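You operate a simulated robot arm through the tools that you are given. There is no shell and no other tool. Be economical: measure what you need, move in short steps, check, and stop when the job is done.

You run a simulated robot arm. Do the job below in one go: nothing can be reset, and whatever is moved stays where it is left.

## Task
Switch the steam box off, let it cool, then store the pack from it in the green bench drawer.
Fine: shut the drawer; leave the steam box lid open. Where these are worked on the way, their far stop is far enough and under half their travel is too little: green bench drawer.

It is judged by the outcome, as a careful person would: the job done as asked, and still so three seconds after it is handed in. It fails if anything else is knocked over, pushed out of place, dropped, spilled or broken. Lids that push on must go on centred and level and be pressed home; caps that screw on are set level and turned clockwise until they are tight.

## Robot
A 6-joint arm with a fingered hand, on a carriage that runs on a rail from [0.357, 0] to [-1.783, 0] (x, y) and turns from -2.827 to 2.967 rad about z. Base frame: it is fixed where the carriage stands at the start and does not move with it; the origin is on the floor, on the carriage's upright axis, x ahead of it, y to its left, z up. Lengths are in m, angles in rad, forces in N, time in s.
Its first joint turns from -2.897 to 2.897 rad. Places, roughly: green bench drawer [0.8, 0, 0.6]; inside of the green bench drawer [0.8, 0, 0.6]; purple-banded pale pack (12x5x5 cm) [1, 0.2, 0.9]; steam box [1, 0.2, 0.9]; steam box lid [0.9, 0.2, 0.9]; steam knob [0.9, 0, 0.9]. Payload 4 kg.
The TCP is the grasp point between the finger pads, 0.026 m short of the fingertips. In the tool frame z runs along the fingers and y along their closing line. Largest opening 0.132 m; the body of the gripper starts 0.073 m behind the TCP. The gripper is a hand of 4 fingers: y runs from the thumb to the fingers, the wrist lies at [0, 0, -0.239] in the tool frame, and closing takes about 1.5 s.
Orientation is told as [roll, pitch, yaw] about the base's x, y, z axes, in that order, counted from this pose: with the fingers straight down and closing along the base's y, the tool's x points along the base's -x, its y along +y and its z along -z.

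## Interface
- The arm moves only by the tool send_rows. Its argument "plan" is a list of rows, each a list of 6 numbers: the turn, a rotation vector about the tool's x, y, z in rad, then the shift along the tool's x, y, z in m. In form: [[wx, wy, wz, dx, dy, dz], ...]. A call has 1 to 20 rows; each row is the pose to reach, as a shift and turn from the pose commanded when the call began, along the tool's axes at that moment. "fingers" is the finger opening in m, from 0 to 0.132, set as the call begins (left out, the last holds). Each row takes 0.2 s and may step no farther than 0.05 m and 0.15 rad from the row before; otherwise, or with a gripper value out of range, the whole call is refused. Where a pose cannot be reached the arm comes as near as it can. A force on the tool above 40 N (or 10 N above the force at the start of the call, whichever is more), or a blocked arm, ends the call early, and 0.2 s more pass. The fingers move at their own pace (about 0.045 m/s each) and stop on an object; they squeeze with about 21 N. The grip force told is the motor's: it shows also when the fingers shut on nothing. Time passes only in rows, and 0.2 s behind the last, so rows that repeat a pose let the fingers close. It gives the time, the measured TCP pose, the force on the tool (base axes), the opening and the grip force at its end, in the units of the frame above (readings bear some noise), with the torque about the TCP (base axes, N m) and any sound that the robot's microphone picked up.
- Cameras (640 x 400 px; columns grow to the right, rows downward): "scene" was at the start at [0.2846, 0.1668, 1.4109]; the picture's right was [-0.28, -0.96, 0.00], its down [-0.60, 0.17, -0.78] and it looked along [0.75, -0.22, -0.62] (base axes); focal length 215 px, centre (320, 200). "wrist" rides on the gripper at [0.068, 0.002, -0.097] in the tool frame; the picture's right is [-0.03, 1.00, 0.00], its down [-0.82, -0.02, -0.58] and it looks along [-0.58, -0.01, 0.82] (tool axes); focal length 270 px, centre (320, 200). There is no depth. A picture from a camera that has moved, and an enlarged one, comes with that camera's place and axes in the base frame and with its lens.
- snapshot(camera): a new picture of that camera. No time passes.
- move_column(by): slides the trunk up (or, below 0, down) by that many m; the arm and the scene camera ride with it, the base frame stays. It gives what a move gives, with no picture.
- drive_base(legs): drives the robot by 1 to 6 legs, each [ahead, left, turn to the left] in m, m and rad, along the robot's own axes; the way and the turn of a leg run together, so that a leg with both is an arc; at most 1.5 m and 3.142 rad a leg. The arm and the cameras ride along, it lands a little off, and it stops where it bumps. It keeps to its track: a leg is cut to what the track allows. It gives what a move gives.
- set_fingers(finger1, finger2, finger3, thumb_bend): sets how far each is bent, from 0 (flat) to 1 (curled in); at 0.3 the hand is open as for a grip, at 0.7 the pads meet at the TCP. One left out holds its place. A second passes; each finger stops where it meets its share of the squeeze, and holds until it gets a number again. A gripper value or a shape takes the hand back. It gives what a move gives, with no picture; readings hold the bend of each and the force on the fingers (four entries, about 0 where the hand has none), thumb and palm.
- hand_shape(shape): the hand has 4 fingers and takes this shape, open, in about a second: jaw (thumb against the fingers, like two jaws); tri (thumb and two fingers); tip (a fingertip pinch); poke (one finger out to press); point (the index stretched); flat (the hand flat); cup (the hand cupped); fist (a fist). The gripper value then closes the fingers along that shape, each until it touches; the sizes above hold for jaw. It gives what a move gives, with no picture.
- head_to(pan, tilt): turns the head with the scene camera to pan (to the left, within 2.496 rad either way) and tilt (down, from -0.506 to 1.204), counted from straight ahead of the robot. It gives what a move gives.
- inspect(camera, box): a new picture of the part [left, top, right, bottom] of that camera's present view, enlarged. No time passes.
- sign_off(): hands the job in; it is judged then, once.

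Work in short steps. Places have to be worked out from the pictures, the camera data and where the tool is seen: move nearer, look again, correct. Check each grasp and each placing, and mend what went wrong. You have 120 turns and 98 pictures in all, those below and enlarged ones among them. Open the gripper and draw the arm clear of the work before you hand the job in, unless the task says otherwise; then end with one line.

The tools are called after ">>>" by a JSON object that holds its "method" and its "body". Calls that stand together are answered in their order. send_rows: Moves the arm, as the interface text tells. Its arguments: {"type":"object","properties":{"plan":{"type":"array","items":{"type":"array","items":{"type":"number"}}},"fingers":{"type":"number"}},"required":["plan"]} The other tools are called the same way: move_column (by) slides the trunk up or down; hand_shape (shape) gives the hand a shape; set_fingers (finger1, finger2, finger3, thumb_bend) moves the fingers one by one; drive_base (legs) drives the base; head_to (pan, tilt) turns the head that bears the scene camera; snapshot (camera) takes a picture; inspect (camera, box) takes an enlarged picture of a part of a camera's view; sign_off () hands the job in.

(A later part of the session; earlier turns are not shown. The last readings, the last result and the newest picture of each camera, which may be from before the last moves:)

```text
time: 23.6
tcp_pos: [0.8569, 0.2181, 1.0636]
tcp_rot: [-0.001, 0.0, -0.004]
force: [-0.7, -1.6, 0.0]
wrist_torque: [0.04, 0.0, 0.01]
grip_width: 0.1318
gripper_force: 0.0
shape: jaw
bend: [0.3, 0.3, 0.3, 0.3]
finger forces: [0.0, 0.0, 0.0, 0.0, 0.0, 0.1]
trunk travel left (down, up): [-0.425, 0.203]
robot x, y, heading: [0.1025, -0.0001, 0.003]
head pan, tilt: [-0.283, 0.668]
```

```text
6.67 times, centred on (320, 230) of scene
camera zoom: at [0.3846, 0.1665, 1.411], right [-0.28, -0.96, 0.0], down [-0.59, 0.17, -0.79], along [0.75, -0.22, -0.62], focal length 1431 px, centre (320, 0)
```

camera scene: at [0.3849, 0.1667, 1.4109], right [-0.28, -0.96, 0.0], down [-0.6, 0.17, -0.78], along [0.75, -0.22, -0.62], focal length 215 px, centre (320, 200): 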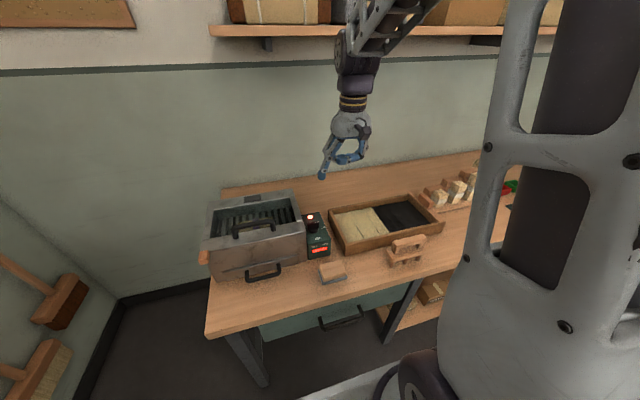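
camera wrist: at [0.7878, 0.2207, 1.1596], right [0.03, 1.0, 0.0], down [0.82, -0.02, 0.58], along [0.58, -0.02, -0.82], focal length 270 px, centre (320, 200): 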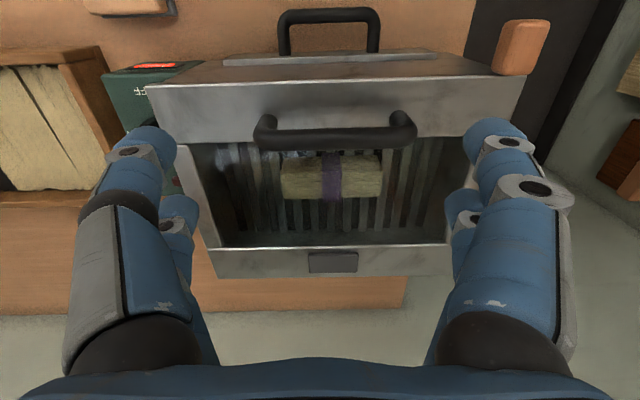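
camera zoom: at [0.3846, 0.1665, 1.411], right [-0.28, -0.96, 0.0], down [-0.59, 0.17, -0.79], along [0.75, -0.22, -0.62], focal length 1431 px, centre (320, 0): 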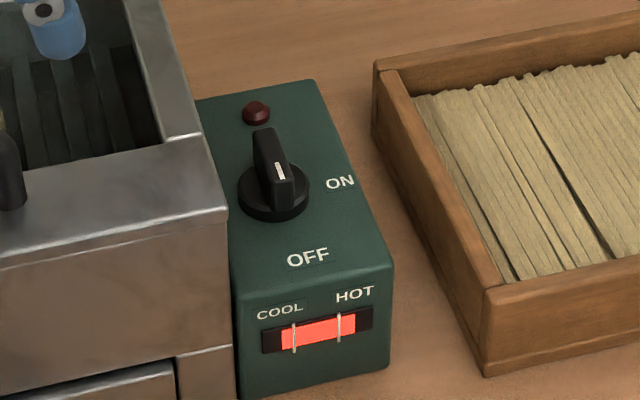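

The gauge is falling but still above COOL. While waiting I raise and yaw the hand by +90° so it can later close across the handle bar.

>>> {"method": "send_rows", "body": {"plan": [[0, 0, -0.05, 0.005, 0, -0.03], [0, 0, -0.19, 0.015, 0.001, -0.05], [0, 0, -0.33, 0.028, 0.002, -0.06], [0, 0, -0.47, 0.04, 0.003, -0.07], [0, 0, -0.61, 0.052, 0.004, -0.08], [0, 0, -0.75, 0.064, 0.005, -0.09], [0, 0, -0.89, 0.076, 0.006, -0.09], [0, 0, -1.03, 0.088, 0.007, -0.09], [0, 0, -1.17, 0.1, 0.008, -0.09], [0, 0, -1.31, 0.11, 0.009, -0.09], [0, 0, -1.45, 0.115, 0.009, -0.09], [0, 0, -1.5708, 0.119, 0.0095, -0.09]]}}

>>> {"method": "drive_base", "body": {"legs": [[0.12, 0, 0]]}}

>>> {"method": "snapshot", "body": {"camera": "scene"}}

>>> {"method": "snapshot", "body": {"camera": "wrist"}}

```text
time: 26.2
tcp_pos: [0.7378, 0.2285, 1.1528]
tcp_rot: [-0.002, 0.0, 1.57]
force: [-0.2, -0.2, 0.0]
wrist_torque: [0.01, -0.02, 0.01]
grip_width: 0.1317
gripper_force: 0.0
shape: jaw
bend: [0.3, 0.3, 0.3, 0.3]
finger forces: [0.1, 0.1, 0.0, 0.1, 0.0, 0.1]
trunk travel left (down, up): [-0.425, 0.203]
robot x, y, heading: [0.102, 0.006, 0.002]
head pan, tilt: [-0.283, 0.668]
```

```text
time: 27.5
tcp_pos: [0.8574, 0.2294, 1.1526]
tcp_rot: [0.0, 0.0, 1.567]
force: [0.0, 0.0, 0.4]
wrist_torque: [0.02, 0.02, 0.0]
grip_width: 0.1321
gripper_force: 0.1
shape: jaw
bend: [0.3, 0.3, 0.3, 0.3]
finger forces: [0.0, 0.1, 0.0, 0.0, 0.0, 0.0]
trunk travel left (down, up): [-0.425, 0.203]
robot x, y, heading: [0.2183, 0.0008, 0.001]
head pan, tilt: [-0.283, 0.668]
```

```text
59 pictures are left
camera scene: at [0.5046, 0.1668, 1.4109], right [-0.28, -0.96, 0.0], down [-0.6, 0.17, -0.78], along [0.75, -0.22, -0.62], focal length 215 px, centre (320, 200)
```

scene: 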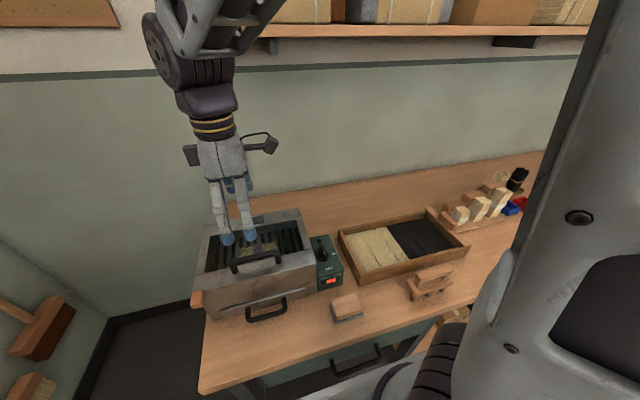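

```text
58 pictures are left
camera wrist: at [0.8549, 0.1602, 1.2483], right [-1.0, 0.03, 0.0], down [0.02, 0.82, 0.58], along [0.02, 0.58, -0.82], focal length 270 px, centre (320, 200)
```

wrist: 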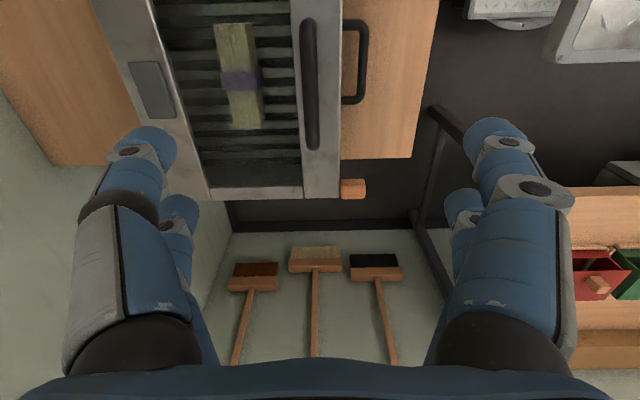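

The bar appears near x≈0.87 in this view. I wait in place for cooling for 4 s and take enlarged views.

>>> {"method": "send_rows", "body": {"plan": [[0, 0, 0, 0, 0, 0], [0, 0, 0, 0, 0, 0], [0, 0, 0, 0, 0, 0], [0, 0, 0, 0, 0, 0], [0, 0, 0, 0, 0, 0], [0, 0, 0, 0, 0, 0], [0, 0, 0, 0, 0, 0], [0, 0, 0, 0, 0, 0], [0, 0, 0, 0, 0, 0], [0, 0, 0, 0, 0, 0], [0, 0, 0, 0, 0, 0], [0, 0, 0, 0, 0, 0], [0, 0, 0, 0, 0, 0], [0, 0, 0, 0, 0, 0], [0, 0, 0, 0, 0, 0], [0, 0, 0, 0, 0, 0], [0, 0, 0, 0, 0, 0], [0, 0, 0, 0, 0, 0], [0, 0, 0, 0, 0, 0], [0, 0, 0, 0, 0, 0]]}}

>>> {"method": "inspect", "body": {"camera": "scene", "box": [190, 220, 350, 330]}}

```text
time: 31.7
tcp_pos: [0.8573, 0.2279, 1.1532]
tcp_rot: [0.001, -0.001, 1.568]
force: [-0.7, 0.3, -0.2]
wrist_torque: [0.01, -0.01, -0.01]
grip_width: 0.1319
gripper_force: 0.0
shape: jaw
bend: [0.3, 0.3, 0.3, 0.3]
finger forces: [0.0, 0.1, 0.0, 0.0, 0.0, 0.0]
trunk travel left (down, up): [-0.425, 0.203]
robot x, y, heading: [0.2229, 0.0033, -0.001]
head pan, tilt: [-0.283, 0.668]
```

```text
3.64 times, centred on (270, 275) of scene
camera zoom: at [0.5047, 0.1668, 1.4109], right [-0.28, -0.96, 0.0], down [-0.6, 0.17, -0.78], along [0.75, -0.22, -0.62], focal length 781 px, centre (502, -73)
```

zoom: 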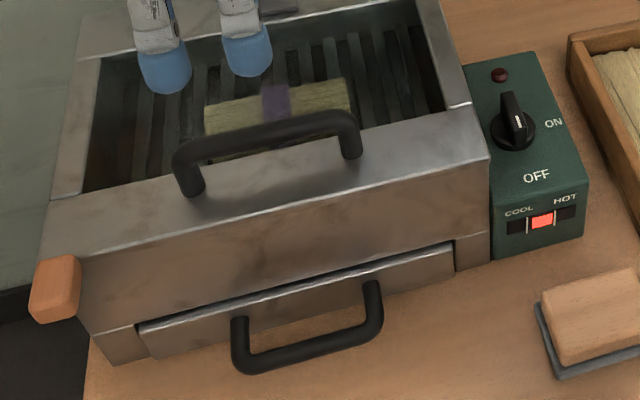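

The gauge shrinks steadily; the bar triangulates to x≈0.868, z≈0.95, centre y≈0.229. I wait longer.

>>> {"method": "send_rows", "body": {"plan": [[0, 0, 0, 0, 0, 0], [0, 0, 0, 0, 0, 0], [0, 0, 0, 0, 0, 0], [0, 0, 0, 0, 0, 0], [0, 0, 0, 0, 0, 0], [0, 0, 0, 0, 0, 0], [0, 0, 0, 0, 0, 0], [0, 0, 0, 0, 0, 0], [0, 0, 0, 0, 0, 0], [0, 0, 0, 0, 0, 0], [0, 0, 0, 0, 0, 0], [0, 0, 0, 0, 0, 0], [0, 0, 0, 0, 0, 0], [0, 0, 0, 0, 0, 0], [0, 0, 0, 0, 0, 0], [0, 0, 0, 0, 0, 0], [0, 0, 0, 0, 0, 0], [0, 0, 0, 0, 0, 0], [0, 0, 0, 0, 0, 0], [0, 0, 0, 0, 0, 0]]}}

>>> {"method": "send_rows", "body": {"plan": [[0, 0, 0, 0, 0, 0], [0, 0, 0, 0, 0, 0], [0, 0, 0, 0, 0, 0], [0, 0, 0, 0, 0, 0], [0, 0, 0, 0, 0, 0], [0, 0, 0, 0, 0, 0], [0, 0, 0, 0, 0, 0], [0, 0, 0, 0, 0, 0], [0, 0, 0, 0, 0, 0], [0, 0, 0, 0, 0, 0], [0, 0, 0, 0, 0, 0], [0, 0, 0, 0, 0, 0], [0, 0, 0, 0, 0, 0], [0, 0, 0, 0, 0, 0], [0, 0, 0, 0, 0, 0], [0, 0, 0, 0, 0, 0], [0, 0, 0, 0, 0, 0], [0, 0, 0, 0, 0, 0], [0, 0, 0, 0, 0, 0], [0, 0, 0, 0, 0, 0]]}}

>>> {"method": "inspect", "body": {"camera": "scene", "box": [290, 220, 350, 300]}}

```text
time: 35.9
tcp_pos: [0.8578, 0.229, 1.1517]
tcp_rot: [-0.002, 0.0, 1.569]
force: [0.2, -0.1, -0.1]
wrist_torque: [-0.02, 0.02, 0.02]
grip_width: 0.1317
gripper_force: 0.0
shape: jaw
bend: [0.3, 0.3, 0.3, 0.3]
finger forces: [0.0, 0.0, 0.1, 0.1, 0.1, 0.0]
trunk travel left (down, up): [-0.425, 0.203]
robot x, y, heading: [0.2218, 0.0015, -0.001]
head pan, tilt: [-0.283, 0.668]
```

```text
time: 40.1
tcp_pos: [0.858, 0.2293, 1.1521]
tcp_rot: [0.0, -0.001, 1.567]
force: [-0.3, -0.1, -0.3]
wrist_torque: [0.0, 0.01, 0.01]
grip_width: 0.1319
gripper_force: 0.0
shape: jaw
bend: [0.3, 0.3, 0.3, 0.3]
finger forces: [0.0, 0.0, 0.1, 0.0, 0.0, 0.0]
trunk travel left (down, up): [-0.425, 0.203]
robot x, y, heading: [0.2203, 0.0002, -0.001]
head pan, tilt: [-0.283, 0.668]
```

```text
5.00 times, centred on (320, 260) of scene
camera zoom: at [0.5047, 0.1668, 1.4109], right [-0.28, -0.96, 0.0], down [-0.6, 0.17, -0.78], along [0.75, -0.22, -0.62], focal length 1073 px, centre (320, -100)
```

zoom: 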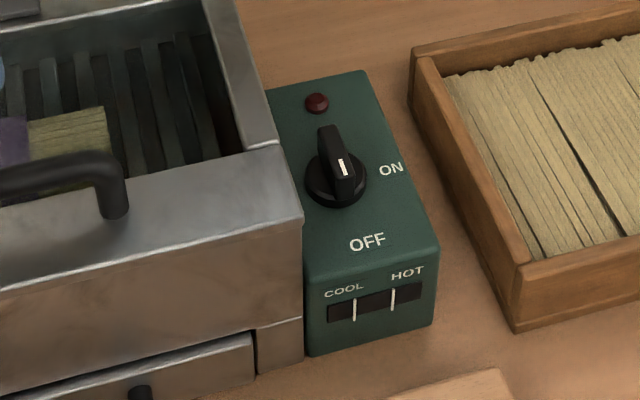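

The gauge is empty: it is cool. I lower the open hand over the handle bar.

>>> {"method": "send_rows", "body": {"plan": [[0, 0, 0, 0, -0.005, 0.045], [0, 0, 0, 0, -0.01, 0.09], [0, 0, 0, 0, -0.01, 0.13], [0, 0, 0, 0, -0.01, 0.165], [0, 0, 0, 0, -0.01, 0.185], [0, 0, 0, 0, -0.01, 0.2]]}}

>>> {"method": "snapshot", "body": {"camera": "wrist"}}

>>> {"method": "inspect", "body": {"camera": "scene", "box": [180, 170, 340, 330]}}

```text
time: 41.5
tcp_pos: [0.8657, 0.2276, 0.9524]
tcp_rot: [-0.004, -0.002, 1.568]
force: [-9.7, -1.7, 27.9]
wrist_torque: [-0.23, -2.06, -0.2]
grip_width: 0.1317
gripper_force: 0.0
shape: jaw
bend: [0.3, 0.3, 0.3, 0.29]
finger forces: [0.0, 0.0, 9.9, 0.1, 18.8, 0.1]
trunk travel left (down, up): [-0.425, 0.203]
robot x, y, heading: [0.2182, -0.0012, 0.0]
head pan, tilt: [-0.283, 0.668]
```

```text
55 pictures are left
camera wrist: at [0.8629, 0.1589, 1.0492], right [-1.0, 0.03, 0.0], down [0.02, 0.81, 0.58], along [0.02, 0.58, -0.81], focal length 270 px, centre (320, 200)
```

wrist: 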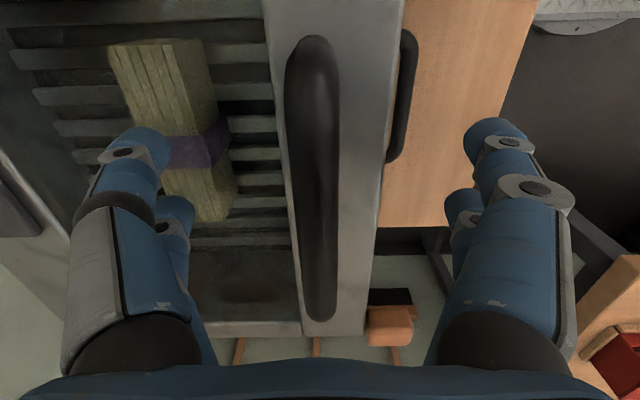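

```text
2.50 times, centred on (260, 250) of scene
camera zoom: at [0.503, 0.1665, 1.4116], right [-0.28, -0.96, 0.0], down [-0.59, 0.17, -0.79], along [0.75, -0.22, -0.62], focal length 537 px, centre (470, 75)
```

zoom: 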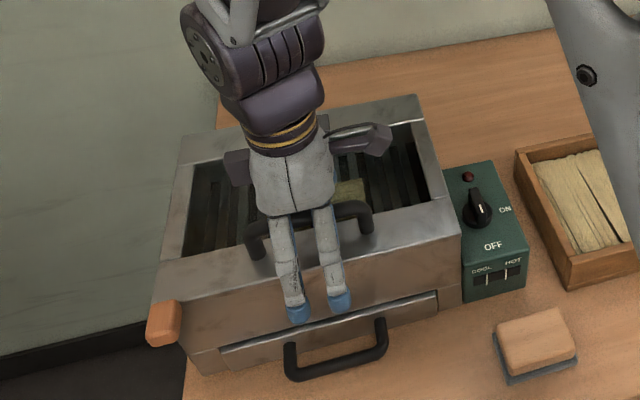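

The thumb-side tips touched the glass (28 N), and the bar is really near z 0.97. I rise 16 mm at once and then close on the bar.

>>> {"method": "send_rows", "body": {"plan": [[0, 0, 0, 0, 0, -0.01], [0, 0, 0, 0, 0, -0.016]]}}

>>> {"method": "send_rows", "body": {"plan": [[0, 0, 0, 0, 0, 0], [0, 0, 0, 0, 0, 0], [0, 0, 0, 0, 0, 0], [0, 0, 0, 0, 0, 0], [0, 0, 0, 0, 0, 0], [0, 0, 0, 0, 0, 0], [0, 0, 0, 0, 0, 0], [0, 0, 0, 0, 0, 0], [0, 0, 0, 0, 0, 0]], "fingers": 0}}

>>> {"method": "snapshot", "body": {"camera": "wrist"}}

>>> {"method": "inspect", "body": {"camera": "scene", "box": [180, 170, 340, 330]}}

```text
time: 42.1
tcp_pos: [0.867, 0.2272, 0.9674]
tcp_rot: [0.001, -0.001, 1.567]
force: [-0.3, -0.4, 0.3]
wrist_torque: [-0.01, 0.02, -0.02]
grip_width: 0.1318
gripper_force: 0.0
shape: jaw
bend: [0.3, 0.3, 0.3, 0.3]
finger forces: [0.0, 0.0, 0.1, 0.1, 0.0, 0.0]
trunk travel left (down, up): [-0.425, 0.203]
robot x, y, heading: [0.2208, 0.0001, -0.0]
head pan, tilt: [-0.283, 0.668]
```

```text
time: 44.1
tcp_pos: [0.8667, 0.2285, 0.968]
tcp_rot: [0.0, 0.0, 1.567]
force: [0.5, -0.2, 0.1]
wrist_torque: [0.02, 0.04, 0.0]
grip_width: 0.0
gripper_force: 21.3
shape: jaw
bend: [0.62, 0.62, 0.62, 0.7]
finger forces: [0.0, 0.0, 0.0, 0.0, 0.5, 0.0]
trunk travel left (down, up): [-0.425, 0.203]
robot x, y, heading: [0.2232, -0.0025, 0.001]
head pan, tilt: [-0.283, 0.668]
```

```text
53 pictures are left
camera wrist: at [0.8653, 0.1599, 1.0637], right [-1.0, 0.03, 0.0], down [0.02, 0.82, 0.58], along [0.02, 0.58, -0.82], focal length 270 px, centre (320, 200)
```

wrist: 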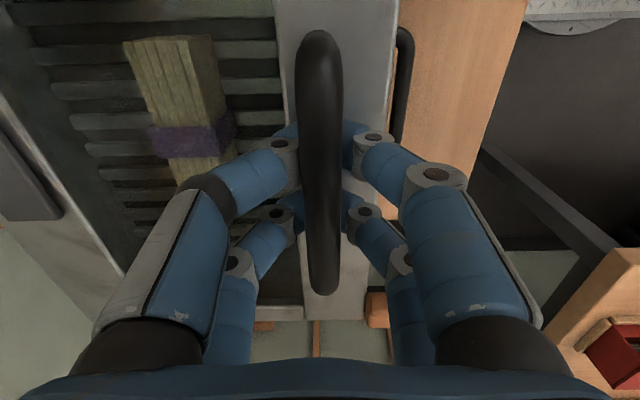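

```text
2.50 times, centred on (260, 250) of scene
camera zoom: at [0.5047, 0.1668, 1.4109], right [-0.28, -0.96, 0.0], down [-0.6, 0.17, -0.78], along [0.75, -0.22, -0.62], focal length 537 px, centre (470, 75)
```

zoom: 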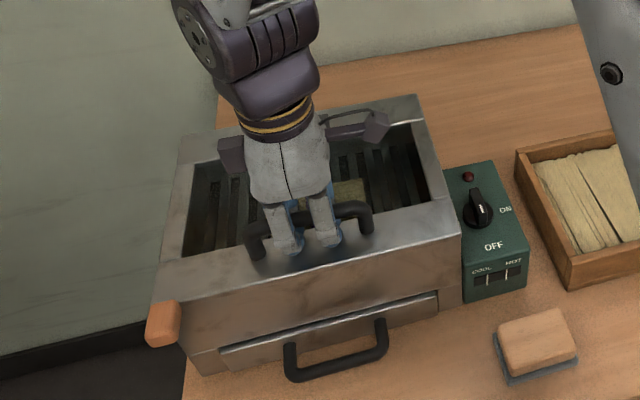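

All fingers closed underneath the bar, so it is caged. I lift along the arc about the rear hinge (x≈1.08), first to about 30°.

>>> {"method": "send_rows", "body": {"plan": [[0, 0, 0, 0, 0, -0.008], [0, 0, 0, 0, -0.003, -0.018], [0, 0, 0, 0, -0.007, -0.028], [0, 0, 0, 0, -0.015, -0.044], [0, 0, 0, 0, -0.025, -0.061], [0, 0, 0, 0, -0.037, -0.077], [0, 0, 0, 0, -0.05, -0.091], [0, 0, 0, 0, -0.0635, -0.105]]}}

>>> {"method": "snapshot", "body": {"camera": "scene"}}

>>> {"method": "snapshot", "body": {"camera": "wrist"}}

```text
time: 45.9
tcp_pos: [0.9295, 0.2285, 1.0751]
tcp_rot: [-0.001, 0.0, 1.566]
force: [-3.4, 1.2, -1.2]
wrist_torque: [-0.03, 0.0, -0.01]
grip_width: 0.0
gripper_force: 20.9
shape: jaw
bend: [0.62, 0.62, 0.62, 0.7]
finger forces: [0.6, 0.9, 0.0, 0.1, 0.0, 0.0]
trunk travel left (down, up): [-0.425, 0.203]
robot x, y, heading: [0.222, -0.0003, -0.004]
head pan, tilt: [-0.283, 0.668]
```

```text
51 pictures are left
camera scene: at [0.5045, 0.1669, 1.4109], right [-0.28, -0.96, 0.0], down [-0.6, 0.17, -0.78], along [0.75, -0.22, -0.62], focal length 215 px, centre (320, 200)
```

scene: 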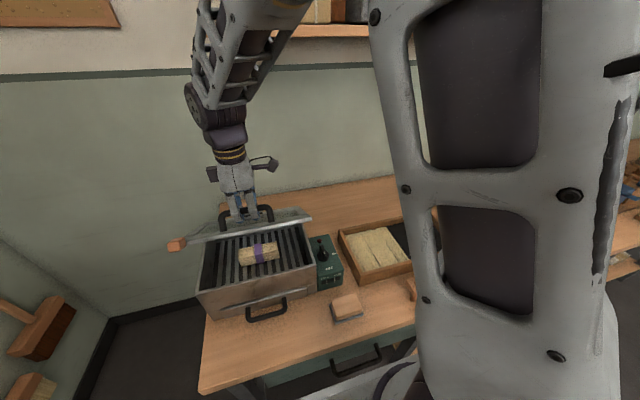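

```text
50 pictures are left
camera wrist: at [0.9282, 0.1596, 1.1706], right [-1.0, 0.03, 0.0], down [0.02, 0.82, 0.58], along [0.02, 0.58, -0.82], focal length 270 px, centre (320, 200)
```

wrist: 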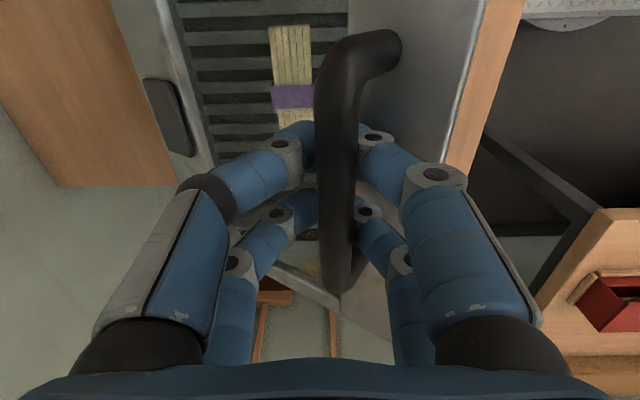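

The lid follows and stays in the cage. I continue the arc to about 65°.

>>> {"method": "send_rows", "body": {"plan": [[0, 0, 0, 0, -0.015, -0.014], [0, 0, 0, 0, -0.031, -0.025], [0, 0, 0, 0, -0.049, -0.035], [0, 0, 0, 0, -0.067, -0.043], [0, 0, 0, 0, -0.085, -0.049], [0, 0, 0, 0, -0.104, -0.054], [0, 0, 0, 0, -0.123, -0.056]]}}

>>> {"method": "snapshot", "body": {"camera": "scene"}}

>>> {"method": "snapshot", "body": {"camera": "wrist"}}

```text
time: 47.5
tcp_pos: [1.0548, 0.2294, 1.1291]
tcp_rot: [-0.001, 0.0, 1.568]
force: [0.4, 0.7, -0.9]
wrist_torque: [-0.02, -0.04, 0.0]
grip_width: 0.0
gripper_force: 20.8
shape: jaw
bend: [0.62, 0.62, 0.62, 0.7]
finger forces: [0.4, 0.4, 0.1, 0.0, 0.0, 0.0]
trunk travel left (down, up): [-0.425, 0.203]
robot x, y, heading: [0.224, 0.0024, -0.001]
head pan, tilt: [-0.283, 0.668]
```

```text
49 pictures are left
camera scene: at [0.5045, 0.1668, 1.4109], right [-0.28, -0.96, 0.0], down [-0.6, 0.17, -0.78], along [0.75, -0.22, -0.62], focal length 215 px, centre (320, 200)
```

scene: 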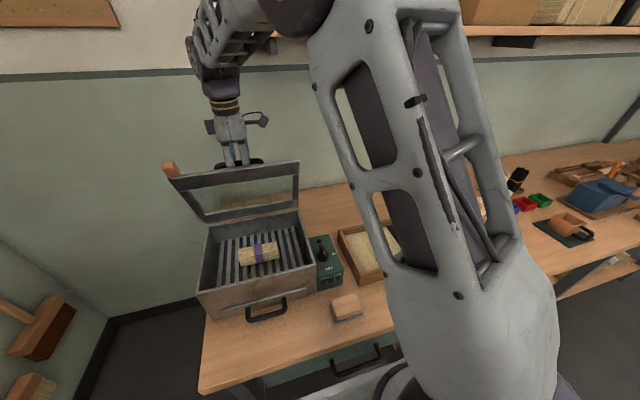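

```text
48 pictures are left
camera wrist: at [1.0521, 0.1606, 1.2261], right [-1.0, 0.03, 0.0], down [0.02, 0.82, 0.58], along [0.02, 0.58, -0.82], focal length 270 px, centre (320, 200)
```

wrist: 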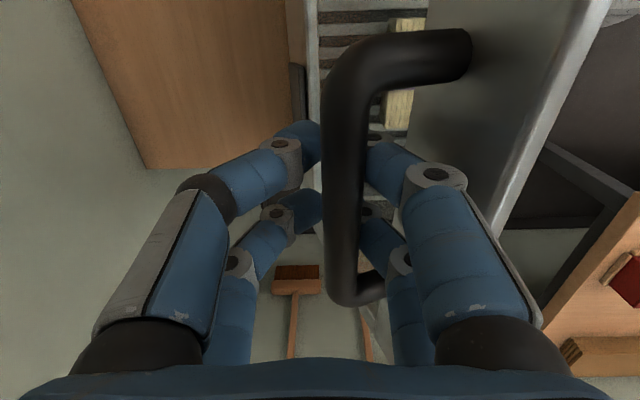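

The lid is at about 65°. I carry on gently toward vertical, watching the force.

>>> {"method": "send_rows", "body": {"plan": [[0, 0, 0, 0, -0.01, -0.001], [0, 0, 0, 0, -0.02, -0.001], [0, 0, 0, 0, -0.03, -0.001], [0, 0, 0, 0, -0.039, 0], [0, 0, 0, 0, -0.049, 0], [0, 0, 0, 0, -0.0585, 0.001], [0, 0, 0, 0, -0.068, 0.003], [0, 0, 0, 0, -0.0775, 0.005], [0, 0, 0, 0, -0.087, 0.007], [0, 0, 0, 0, -0.0965, 0.01]]}}

>>> {"method": "snapshot", "body": {"camera": "scene"}}

>>> {"method": "snapshot", "body": {"camera": "wrist"}}

```text
time: 49.7
tcp_pos: [1.1484, 0.2283, 1.1202]
tcp_rot: [0.001, 0.0, 1.569]
force: [1.3, 0.6, 0.4]
wrist_torque: [-0.04, 0.0, 0.0]
grip_width: 0.0
gripper_force: 21.0
shape: jaw
bend: [0.62, 0.62, 0.62, 0.7]
finger forces: [0.3, 0.0, 0.0, 0.0, 0.0, 0.0]
trunk travel left (down, up): [-0.425, 0.203]
robot x, y, heading: [0.2202, -0.0016, 0.0]
head pan, tilt: [-0.283, 0.668]
```

```text
47 pictures are left
camera scene: at [0.5024, 0.1665, 1.4114], right [-0.28, -0.96, 0.0], down [-0.59, 0.17, -0.79], along [0.75, -0.22, -0.62], focal length 215 px, centre (320, 200)
```

scene: 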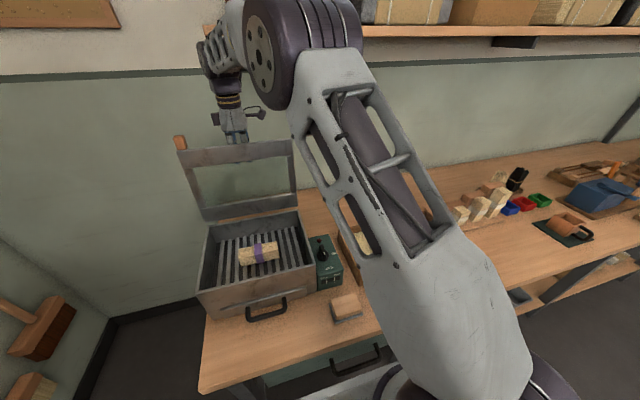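

```text
46 pictures are left
camera wrist: at [1.1457, 0.1593, 1.2161], right [-1.0, 0.03, 0.0], down [0.02, 0.82, 0.58], along [0.02, 0.58, -0.82], focal length 270 px, centre (320, 200)
```

wrist: 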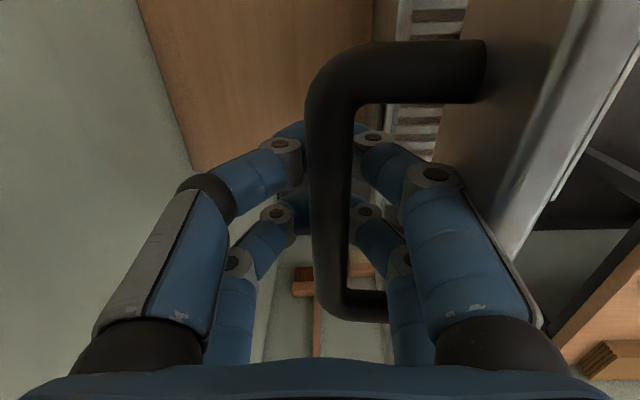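

The lid is near vertical. I press a bit further back to bring it past vertical, watching for its stop.

>>> {"method": "send_rows", "body": {"plan": [[0, 0, 0, 0, -0.009, 0.003], [0, 0, 0, 0, -0.018, 0.007], [0, 0, 0, 0, -0.026, 0.01], [0, 0, 0, 0, -0.034, 0.014]]}}

>>> {"method": "inspect", "body": {"camera": "scene", "box": [160, 90, 340, 260]}}

```text
time: 50.9
tcp_pos: [1.1507, 0.229, 1.1204]
tcp_rot: [-0.01, -0.003, 1.575]
force: [1.1, 1.2, 0.0]
wrist_torque: [-0.02, 0.01, 0.0]
grip_width: 0.0001
gripper_force: 21.5
shape: jaw
bend: [0.62, 0.62, 0.62, 0.7]
finger forces: [0.0, 0.0, 0.0, 0.0, 0.0, 0.0]
trunk travel left (down, up): [-0.425, 0.203]
robot x, y, heading: [0.2013, 0.0011, 0.003]
head pan, tilt: [-0.283, 0.668]
stopped in row 4: the arm was blocked; the commanded pose is now the measured one
```

```text
2.35 times, centred on (250, 175) of scene
camera zoom: at [0.4729, 0.1633, 1.4139], right [-0.28, -0.96, -0.01], down [-0.59, 0.17, -0.79], along [0.76, -0.22, -0.61], focal length 505 px, centre (485, 259)
```

zoom: 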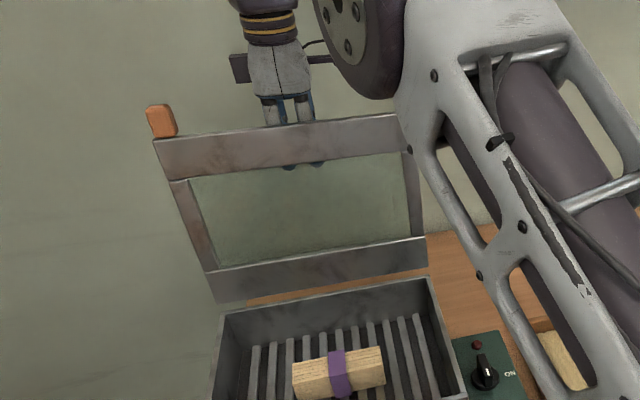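

The arm got blocked with no tool force, so another part may have met something (shelf or wall). I look up with the head before moving.

>>> {"method": "head_to", "body": {"pan": 0.15, "tilt": 0.25}}

>>> {"method": "snapshot", "body": {"camera": "scene"}}

```text
time: 51.8
tcp_pos: [1.1506, 0.2293, 1.1214]
tcp_rot: [-0.009, -0.001, 1.576]
force: [0.2, 0.4, 0.3]
wrist_torque: [-0.01, 0.01, 0.0]
grip_width: 0.0
gripper_force: 21.0
shape: jaw
bend: [0.62, 0.62, 0.62, 0.7]
finger forces: [0.1, 0.1, 0.0, 0.0, 0.0, 0.0]
trunk travel left (down, up): [-0.425, 0.203]
robot x, y, heading: [0.2052, 0.0029, 0.004]
head pan, tilt: [0.15, 0.25]
```

```text
44 pictures are left
camera scene: at [0.4813, 0.201, 1.4531], right [0.15, -0.99, 0.0], down [-0.23, -0.03, -0.97], along [0.96, 0.15, -0.24], focal length 215 px, centre (320, 200)
```

scene: 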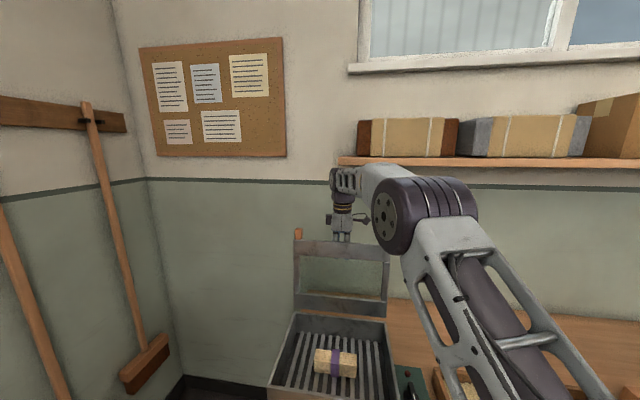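

The wrist has met the shelf's front corner; nothing on the shelf moved. I back off 1 cm, then part the fingers only enough to pass the bar and see whether the lid stays.

>>> {"method": "send_rows", "body": {"plan": [[0, 0, 0, 0, 0.004, 0], [0, 0, 0, 0, 0.008, 0]]}}

>>> {"method": "send_rows", "body": {"plan": [[0, 0, 0, 0, 0, 0], [0, 0, 0, 0, 0, 0], [0, 0, 0, 0, 0, 0], [0, 0, 0, 0, 0, 0]], "fingers": 0.04}}

>>> {"method": "snapshot", "body": {"camera": "wrist"}}

>>> {"method": "snapshot", "body": {"camera": "scene"}}

```text
time: 52.4
tcp_pos: [1.1515, 0.2296, 1.1195]
tcp_rot: [-0.013, -0.004, 1.574]
force: [0.3, 1.2, -1.3]
wrist_torque: [0.01, 0.03, 0.01]
grip_width: 0.0
gripper_force: 21.3
shape: jaw
bend: [0.62, 0.62, 0.62, 0.7]
finger forces: [0.2, 0.4, 0.1, 0.0, 0.0, 0.0]
trunk travel left (down, up): [-0.425, 0.203]
robot x, y, heading: [0.2052, -0.0024, 0.005]
head pan, tilt: [0.15, 0.25]
```

```text
time: 53.4
tcp_pos: [1.1512, 0.2302, 1.1193]
tcp_rot: [-0.014, -0.003, 1.574]
force: [0.6, -0.3, -1.1]
wrist_torque: [-0.01, -0.01, -0.01]
grip_width: 0.0397
gripper_force: 0.0
shape: jaw
bend: [0.74, 0.74, 0.74, 0.7]
finger forces: [0.1, 0.3, 0.0, 0.1, 0.1, 0.0]
trunk travel left (down, up): [-0.425, 0.203]
robot x, y, heading: [0.2056, 0.0017, 0.002]
head pan, tilt: [0.15, 0.25]
```

```text
43 pictures are left
camera wrist: at [1.148, 0.1609, 1.2158], right [-1.0, 0.02, -0.01], down [0.01, 0.81, 0.58], along [0.02, 0.58, -0.81], focal length 270 px, centre (320, 200)
```

wrist: 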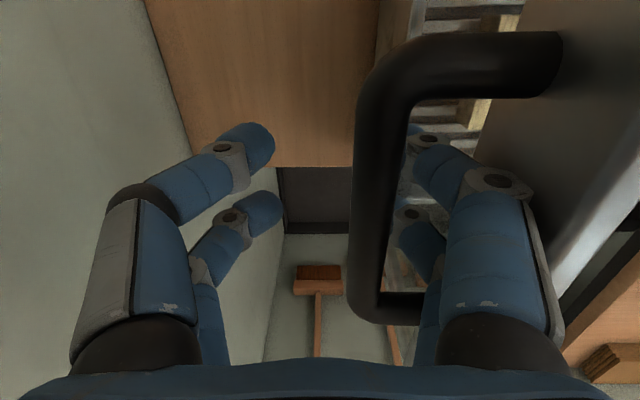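

```text
42 pictures are left
camera scene: at [0.4901, 0.2025, 1.4516], right [0.15, -0.99, 0.0], down [-0.24, -0.04, -0.97], along [0.96, 0.15, -0.24], focal length 215 px, centre (320, 200)
```

scene: 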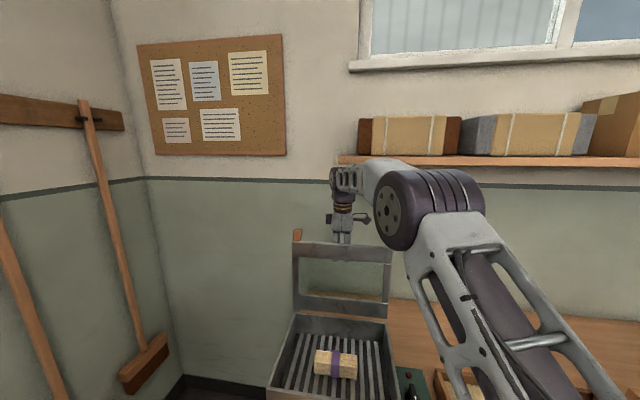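

The bar sits off-centre toward the −x fingers. I shift 2 cm toward the robot to see if the lid stays by itself.

>>> {"method": "send_rows", "body": {"plan": [[0, 0, 0, 0, 0.007, 0], [0, 0, 0, 0, 0.014, 0], [0, 0, 0, 0, 0.02, 0]]}}

>>> {"method": "snapshot", "body": {"camera": "wrist"}}

```text
time: 54.2
tcp_pos: [1.1374, 0.2317, 1.1043]
tcp_rot: [0.009, 0.002, 1.575]
force: [1.1, -0.5, -0.3]
wrist_torque: [0.01, 0.0, 0.02]
grip_width: 0.0395
gripper_force: 0.0
shape: jaw
bend: [0.74, 0.74, 0.74, 0.7]
finger forces: [0.0, 0.2, 0.0, 0.1, 0.0, 0.0]
trunk travel left (down, up): [-0.425, 0.203]
robot x, y, heading: [0.206, 0.0003, 0.0]
head pan, tilt: [0.15, 0.25]
```

```text
41 pictures are left
camera wrist: at [1.1371, 0.1631, 1.2], right [-1.0, 0.02, 0.01], down [0.02, 0.82, 0.58], along [0.01, 0.58, -0.82], focal length 270 px, centre (320, 200)
```

wrist: 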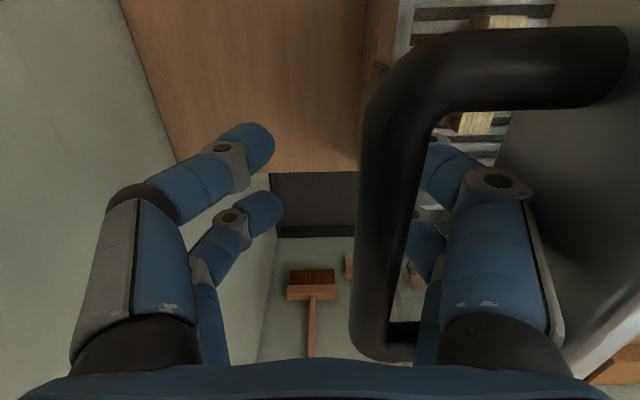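

The lid leans back on the −x fingers, so it isn't yet past balance. Lowering the hand 2 cm puts the wrist under the shelf (wrist top ≈1.365 vs shelf ≈1.40); then I can push the bar further back.

>>> {"method": "send_rows", "body": {"plan": [[0, 0, 0, 0, 0, 0.01], [0, 0, 0, 0, 0, 0.02], [0, 0, 0, 0, -0.01, 0.021], [0, 0, 0, 0, -0.02, 0.022], [0, 0, 0, 0, -0.03, 0.024], [0, 0, 0, 0, -0.04, 0.027]]}}

>>> {"method": "snapshot", "body": {"camera": "wrist"}}

>>> {"method": "snapshot", "body": {"camera": "scene"}}

```text
time: 55.6
tcp_pos: [1.1792, 0.2315, 1.0775]
tcp_rot: [0.004, 0.002, 1.575]
force: [0.6, -0.2, -0.1]
wrist_torque: [0.04, -0.01, -0.02]
grip_width: 0.0399
gripper_force: 0.0
shape: jaw
bend: [0.74, 0.74, 0.74, 0.7]
finger forces: [0.3, 0.7, 0.0, 0.0, 0.0, 0.1]
trunk travel left (down, up): [-0.425, 0.203]
robot x, y, heading: [0.2059, 0.0012, 0.001]
head pan, tilt: [0.15, 0.25]
```

```text
40 pictures are left
camera wrist: at [1.1765, 0.1636, 1.1736], right [-1.0, 0.02, 0.01], down [0.02, 0.82, 0.58], along [0.01, 0.58, -0.82], focal length 270 px, centre (320, 200)
```

wrist: 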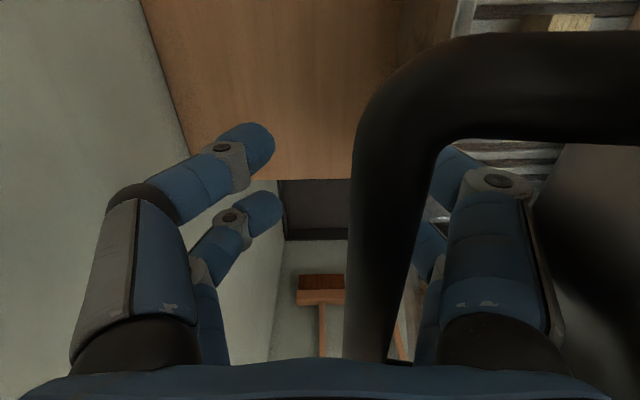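

```text
39 pictures are left
camera scene: at [0.4995, 0.205, 1.4491], right [0.15, -0.99, 0.0], down [-0.24, -0.04, -0.97], along [0.96, 0.15, -0.25], focal length 215 px, centre (320, 200)
```

scene: 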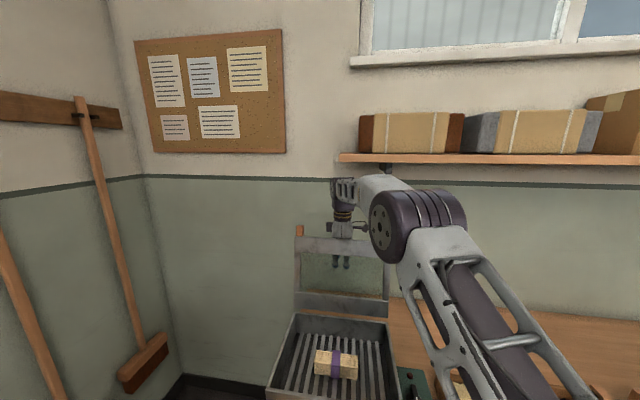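

The wrist is now under the shelf with room. I push on back and slightly down.

>>> {"method": "send_rows", "body": {"plan": [[0, 0, 0, 0, -0.01, 0.003], [0, 0, 0, 0, -0.02, 0.007], [0, 0, 0, 0, -0.03, 0.011], [0, 0, 0, 0, -0.037, 0.015]]}}

>>> {"method": "snapshot", "body": {"camera": "wrist"}}

>>> {"method": "inspect", "body": {"camera": "scene", "box": [260, 130, 420, 340]}}

```text
time: 56.3
tcp_pos: [1.1943, 0.2334, 1.0726]
tcp_rot: [0.015, 0.002, 1.577]
force: [-29.5, -6.1, 8.5]
wrist_torque: [0.38, -1.35, 0.13]
grip_width: 0.0434
gripper_force: 0.0
shape: jaw
bend: [0.74, 0.74, 0.74, 0.7]
finger forces: [17.4, 12.9, 0.0, 0.1, 0.0, 0.0]
trunk travel left (down, up): [-0.425, 0.203]
robot x, y, heading: [0.2078, -0.001, 0.004]
head pan, tilt: [0.15, 0.25]
stopped in row 3: the force on the tool passed its limit at 52 N (the readings are from after the stop); the commanded pose is now the measured one
```

```text
38 pictures are left
camera wrist: at [1.1944, 0.1648, 1.169], right [-1.0, 0.02, 0.02], down [0.02, 0.82, 0.57], along [0.0, 0.57, -0.82], focal length 270 px, centre (320, 200)
```

wrist: 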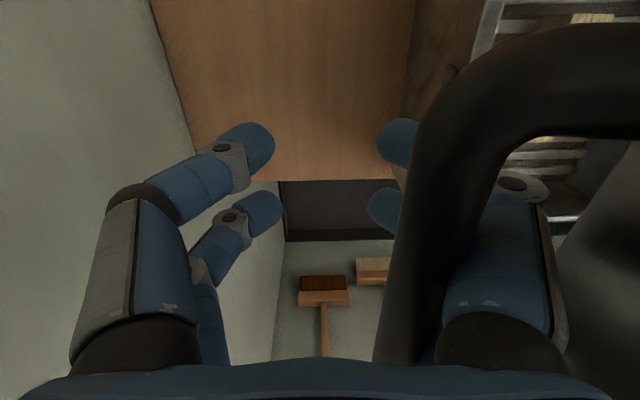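

```text
1.90 times, centred on (340, 235) of scene
camera zoom: at [0.4967, 0.2047, 1.4496], right [0.15, -0.99, 0.0], down [-0.24, -0.04, -0.97], along [0.96, 0.15, -0.25], focal length 409 px, centre (282, 133)
```

zoom: 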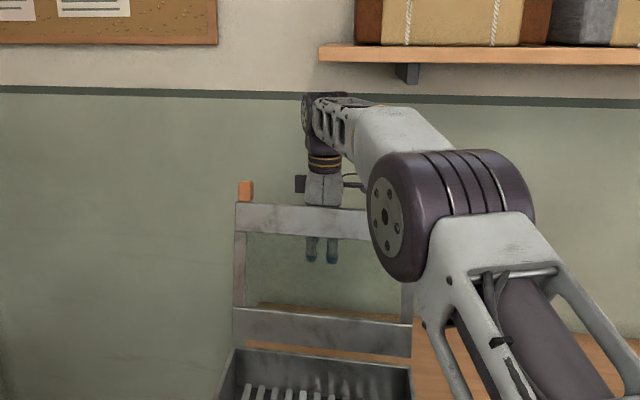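

The bar met a firm stop: the lid is fully open. I ease back 2.5 cm to see whether it stays there.

>>> {"method": "send_rows", "body": {"plan": [[0, 0, 0, 0, 0.008, 0], [0, 0, 0, 0, 0.016, 0], [0, 0, 0, 0, 0.025, 0]]}}

>>> {"method": "snapshot", "body": {"camera": "wrist"}}

```text
time: 57.1
tcp_pos: [1.1725, 0.2338, 1.0714]
tcp_rot: [0.013, 0.003, 1.576]
force: [0.6, -0.3, -0.4]
wrist_torque: [0.01, 0.01, 0.03]
grip_width: 0.04
gripper_force: 0.0
shape: jaw
bend: [0.74, 0.74, 0.74, 0.7]
finger forces: [0.1, 0.4, 0.0, 0.0, 0.1, 0.1]
trunk travel left (down, up): [-0.425, 0.203]
robot x, y, heading: [0.2073, -0.0026, -0.001]
head pan, tilt: [0.15, 0.25]
```

```text
36 pictures are left
camera wrist: at [1.1717, 0.1656, 1.1665], right [-1.0, 0.02, 0.01], down [0.02, 0.82, 0.57], along [0.0, 0.57, -0.82], focal length 270 px, centre (320, 200)
```

wrist: 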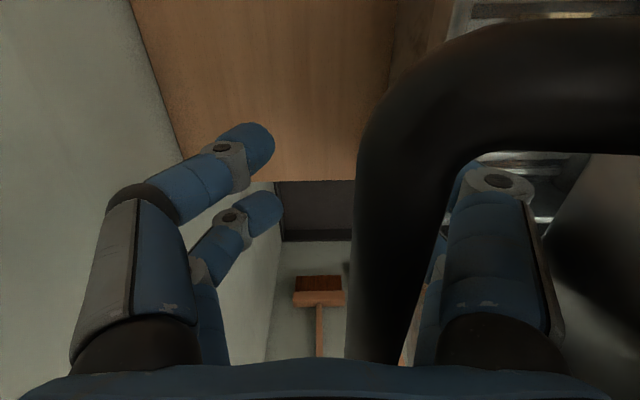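

The bar has moved only partly relative to the hand. I ease back another 2 cm to test again.

>>> {"method": "send_rows", "body": {"plan": [[0, 0, 0, 0, 0.007, 0], [0, 0, 0, 0, 0.014, 0], [0, 0, 0, 0, 0.02, 0], [0, 0, 0, 0, 0.02, 0]]}}

>>> {"method": "snapshot", "body": {"camera": "wrist"}}

>>> {"method": "inspect", "body": {"camera": "scene", "box": [260, 130, 420, 340]}}

```text
time: 58.1
tcp_pos: [1.1523, 0.233, 1.0728]
tcp_rot: [0.013, 0.004, 1.576]
force: [1.6, -0.1, 5.4]
wrist_torque: [-0.02, 0.13, -0.03]
grip_width: 0.0393
gripper_force: 0.0
shape: jaw
bend: [0.74, 0.74, 0.74, 0.7]
finger forces: [5.0, 4.0, 0.1, 0.0, 0.1, 0.0]
trunk travel left (down, up): [-0.425, 0.203]
robot x, y, heading: [0.2051, -0.0002, 0.005]
head pan, tilt: [0.15, 0.25]
```

```text
35 pictures are left
camera wrist: at [1.1517, 0.165, 1.1673], right [-1.0, 0.02, 0.01], down [0.02, 0.82, 0.57], along [0.0, 0.58, -0.82], focal length 270 px, centre (320, 200)
```

wrist: 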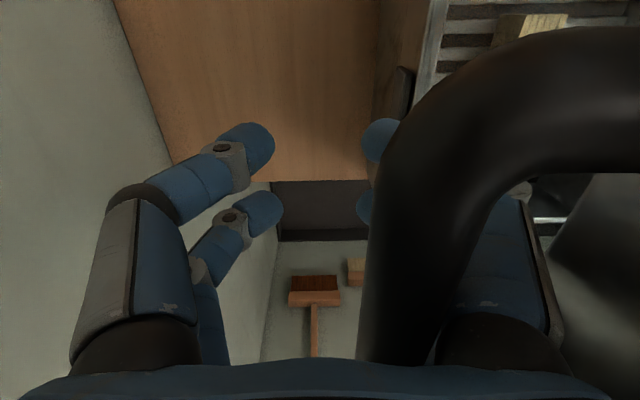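

```text
1.90 times, centred on (340, 235) of scene
camera zoom: at [0.4989, 0.205, 1.4491], right [0.15, -0.99, 0.0], down [-0.24, -0.04, -0.97], along [0.96, 0.15, -0.25], focal length 409 px, centre (282, 133)
```

zoom: 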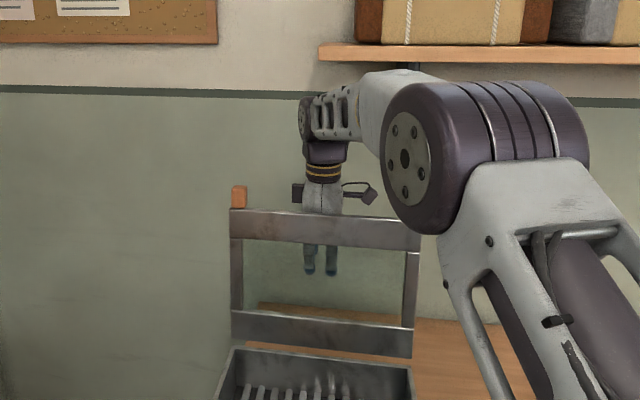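

The lid follows only because my −x fingers fill the gap between lid and handle. I'll return it to its stop, then roll the hand so the wrist leans to +y past the shelf's end and withdraw upward along the tool axis.

>>> {"method": "send_rows", "body": {"plan": [[0, 0, 0, 0.007, -0.01, 0], [0, 0, 0, 0.014, -0.02, 0], [0, 0, 0, 0.02, -0.03, 0], [0, 0.07, 0, 0.02, -0.031, 0], [0, 0.14, 0, 0.02, -0.031, 0], [0, 0.21, 0, 0.02, -0.031, 0], [0, 0.28, 0, 0.02, -0.031, 0], [0, 0.35, 0, 0.02, -0.031, 0], [0, 0.42, 0, 0.02, -0.031, 0]]}}

>>> {"method": "snapshot", "body": {"camera": "wrist"}}

>>> {"method": "inspect", "body": {"camera": "scene", "box": [260, 130, 420, 340]}}

```text
time: 60.1
tcp_pos: [1.1837, 0.2132, 1.0702]
tcp_rot: [0.016, 0.424, 1.583]
force: [-0.9, 0.5, 0.0]
wrist_torque: [0.01, -0.04, 0.0]
grip_width: 0.0398
gripper_force: 0.0
shape: jaw
bend: [0.74, 0.74, 0.74, 0.7]
finger forces: [0.0, 0.4, 0.0, 0.1, 0.1, 0.0]
trunk travel left (down, up): [-0.425, 0.203]
robot x, y, heading: [0.2046, -0.0053, 0.002]
head pan, tilt: [0.15, 0.25]
```

```text
33 pictures are left
camera wrist: at [1.1829, 0.1904, 1.1863], right [-1.0, 0.02, 0.0], down [0.02, 0.98, 0.19], along [0.0, 0.19, -0.98], focal length 270 px, centre (320, 200)
```

wrist: 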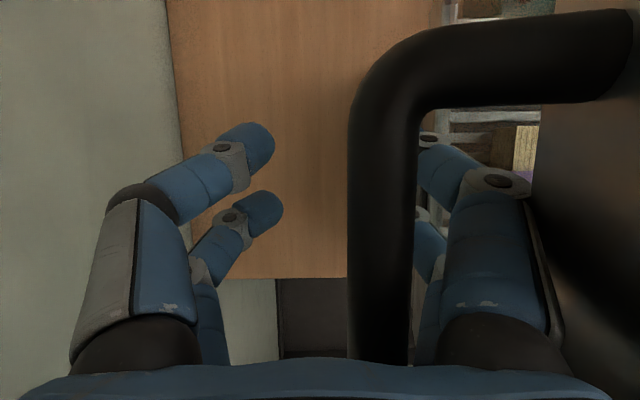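

```text
1.90 times, centred on (340, 235) of scene
camera zoom: at [0.4989, 0.2049, 1.4491], right [0.15, -0.99, 0.0], down [-0.24, -0.04, -0.97], along [0.96, 0.15, -0.25], focal length 409 px, centre (282, 133)
```

zoom: 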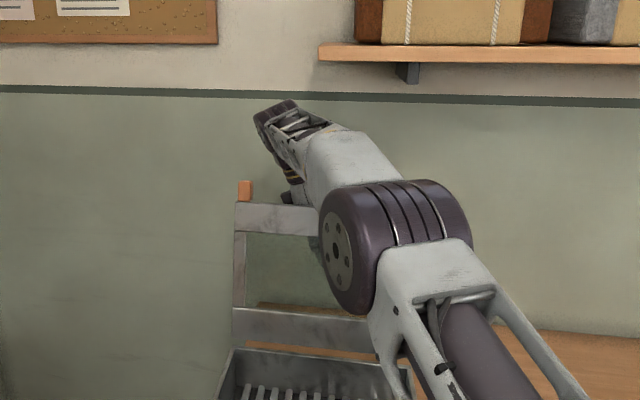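

The wrist is now left of the shelf end. I withdraw along the tool axis in steps, easing toward the bar's centre.

>>> {"method": "send_rows", "body": {"plan": [[0, 0, 0, 0, 0.003, -0.01], [0, 0, 0, 0, 0.006, -0.02], [0, 0, 0, 0, 0.009, -0.03], [0, 0, 0, 0, 0.012, -0.04]]}}

>>> {"method": "snapshot", "body": {"camera": "wrist"}}

```text
time: 61.1
tcp_pos: [1.1726, 0.229, 1.107]
tcp_rot: [0.017, 0.422, 1.582]
force: [1.7, 0.7, -0.3]
wrist_torque: [0.0, 0.07, 0.01]
grip_width: 0.04
gripper_force: 0.1
shape: jaw
bend: [0.74, 0.74, 0.74, 0.7]
finger forces: [0.5, 0.1, 0.1, 0.0, 0.0, 0.1]
trunk travel left (down, up): [-0.425, 0.203]
robot x, y, heading: [0.2079, -0.0041, -0.001]
head pan, tilt: [0.15, 0.25]
```

```text
31 pictures are left
camera wrist: at [1.1707, 0.2064, 1.2229], right [-1.0, 0.02, 0.0], down [0.02, 0.98, 0.19], along [0.0, 0.19, -0.98], focal length 270 px, centre (320, 200)
```

wrist: 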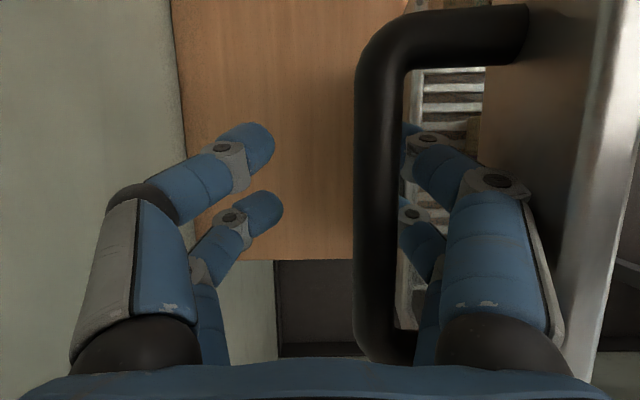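

The +x reaction shows my knuckles press the lid rather than the lid leaning on me. Raising 2 cm more brings the knuckles above the lid's edge, where the fingers can open wider and free the bar.

>>> {"method": "send_rows", "body": {"plan": [[0, 0, 0, 0, -0.003, -0.007], [0, 0, 0, 0, -0.004, -0.014], [0, 0, 0, 0, -0.004, -0.021]]}}

>>> {"method": "send_rows", "body": {"plan": [[0, 0, 0, 0, 0, 0], [0, 0, 0, 0, 0, 0], [0, 0, 0, 0, 0, 0], [0, 0, 0, 0, 0, 0]], "fingers": 0.07}}

>>> {"method": "snapshot", "body": {"camera": "wrist"}}

```text
time: 61.9
tcp_pos: [1.1722, 0.2328, 1.1183]
tcp_rot: [0.017, 0.422, 1.584]
force: [0.8, 0.5, 0.0]
wrist_torque: [0.01, 0.03, -0.01]
grip_width: 0.0398
gripper_force: 0.1
shape: jaw
bend: [0.74, 0.74, 0.74, 0.7]
finger forces: [0.4, 0.0, 0.0, 0.1, 0.0, 0.1]
out of reach, approached as far as the arm can: row 2, 3
trunk travel left (down, up): [-0.425, 0.203]
robot x, y, heading: [0.2025, 0.0012, 0.005]
head pan, tilt: [0.15, 0.25]
```

```text
time: 62.9
tcp_pos: [1.1718, 0.2335, 1.1183]
tcp_rot: [0.016, 0.422, 1.584]
force: [1.1, 0.1, 0.2]
wrist_torque: [-0.02, 0.0, 0.0]
grip_width: 0.0688
gripper_force: 0.0
shape: jaw
bend: [0.72, 0.72, 0.72, 0.7]
finger forces: [0.5, 0.0, 0.0, 0.0, 0.0, 0.1]
trunk travel left (down, up): [-0.425, 0.203]
robot x, y, heading: [0.206, 0.0003, 0.004]
head pan, tilt: [0.15, 0.25]
```

```text
30 pictures are left
camera wrist: at [1.1715, 0.2109, 1.2337], right [-1.0, 0.02, 0.0], down [0.02, 0.98, 0.19], along [0.0, 0.19, -0.98], focal length 270 px, centre (320, 200)
```

wrist: 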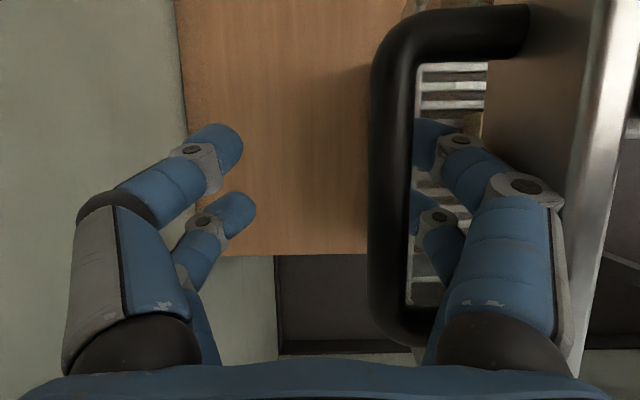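

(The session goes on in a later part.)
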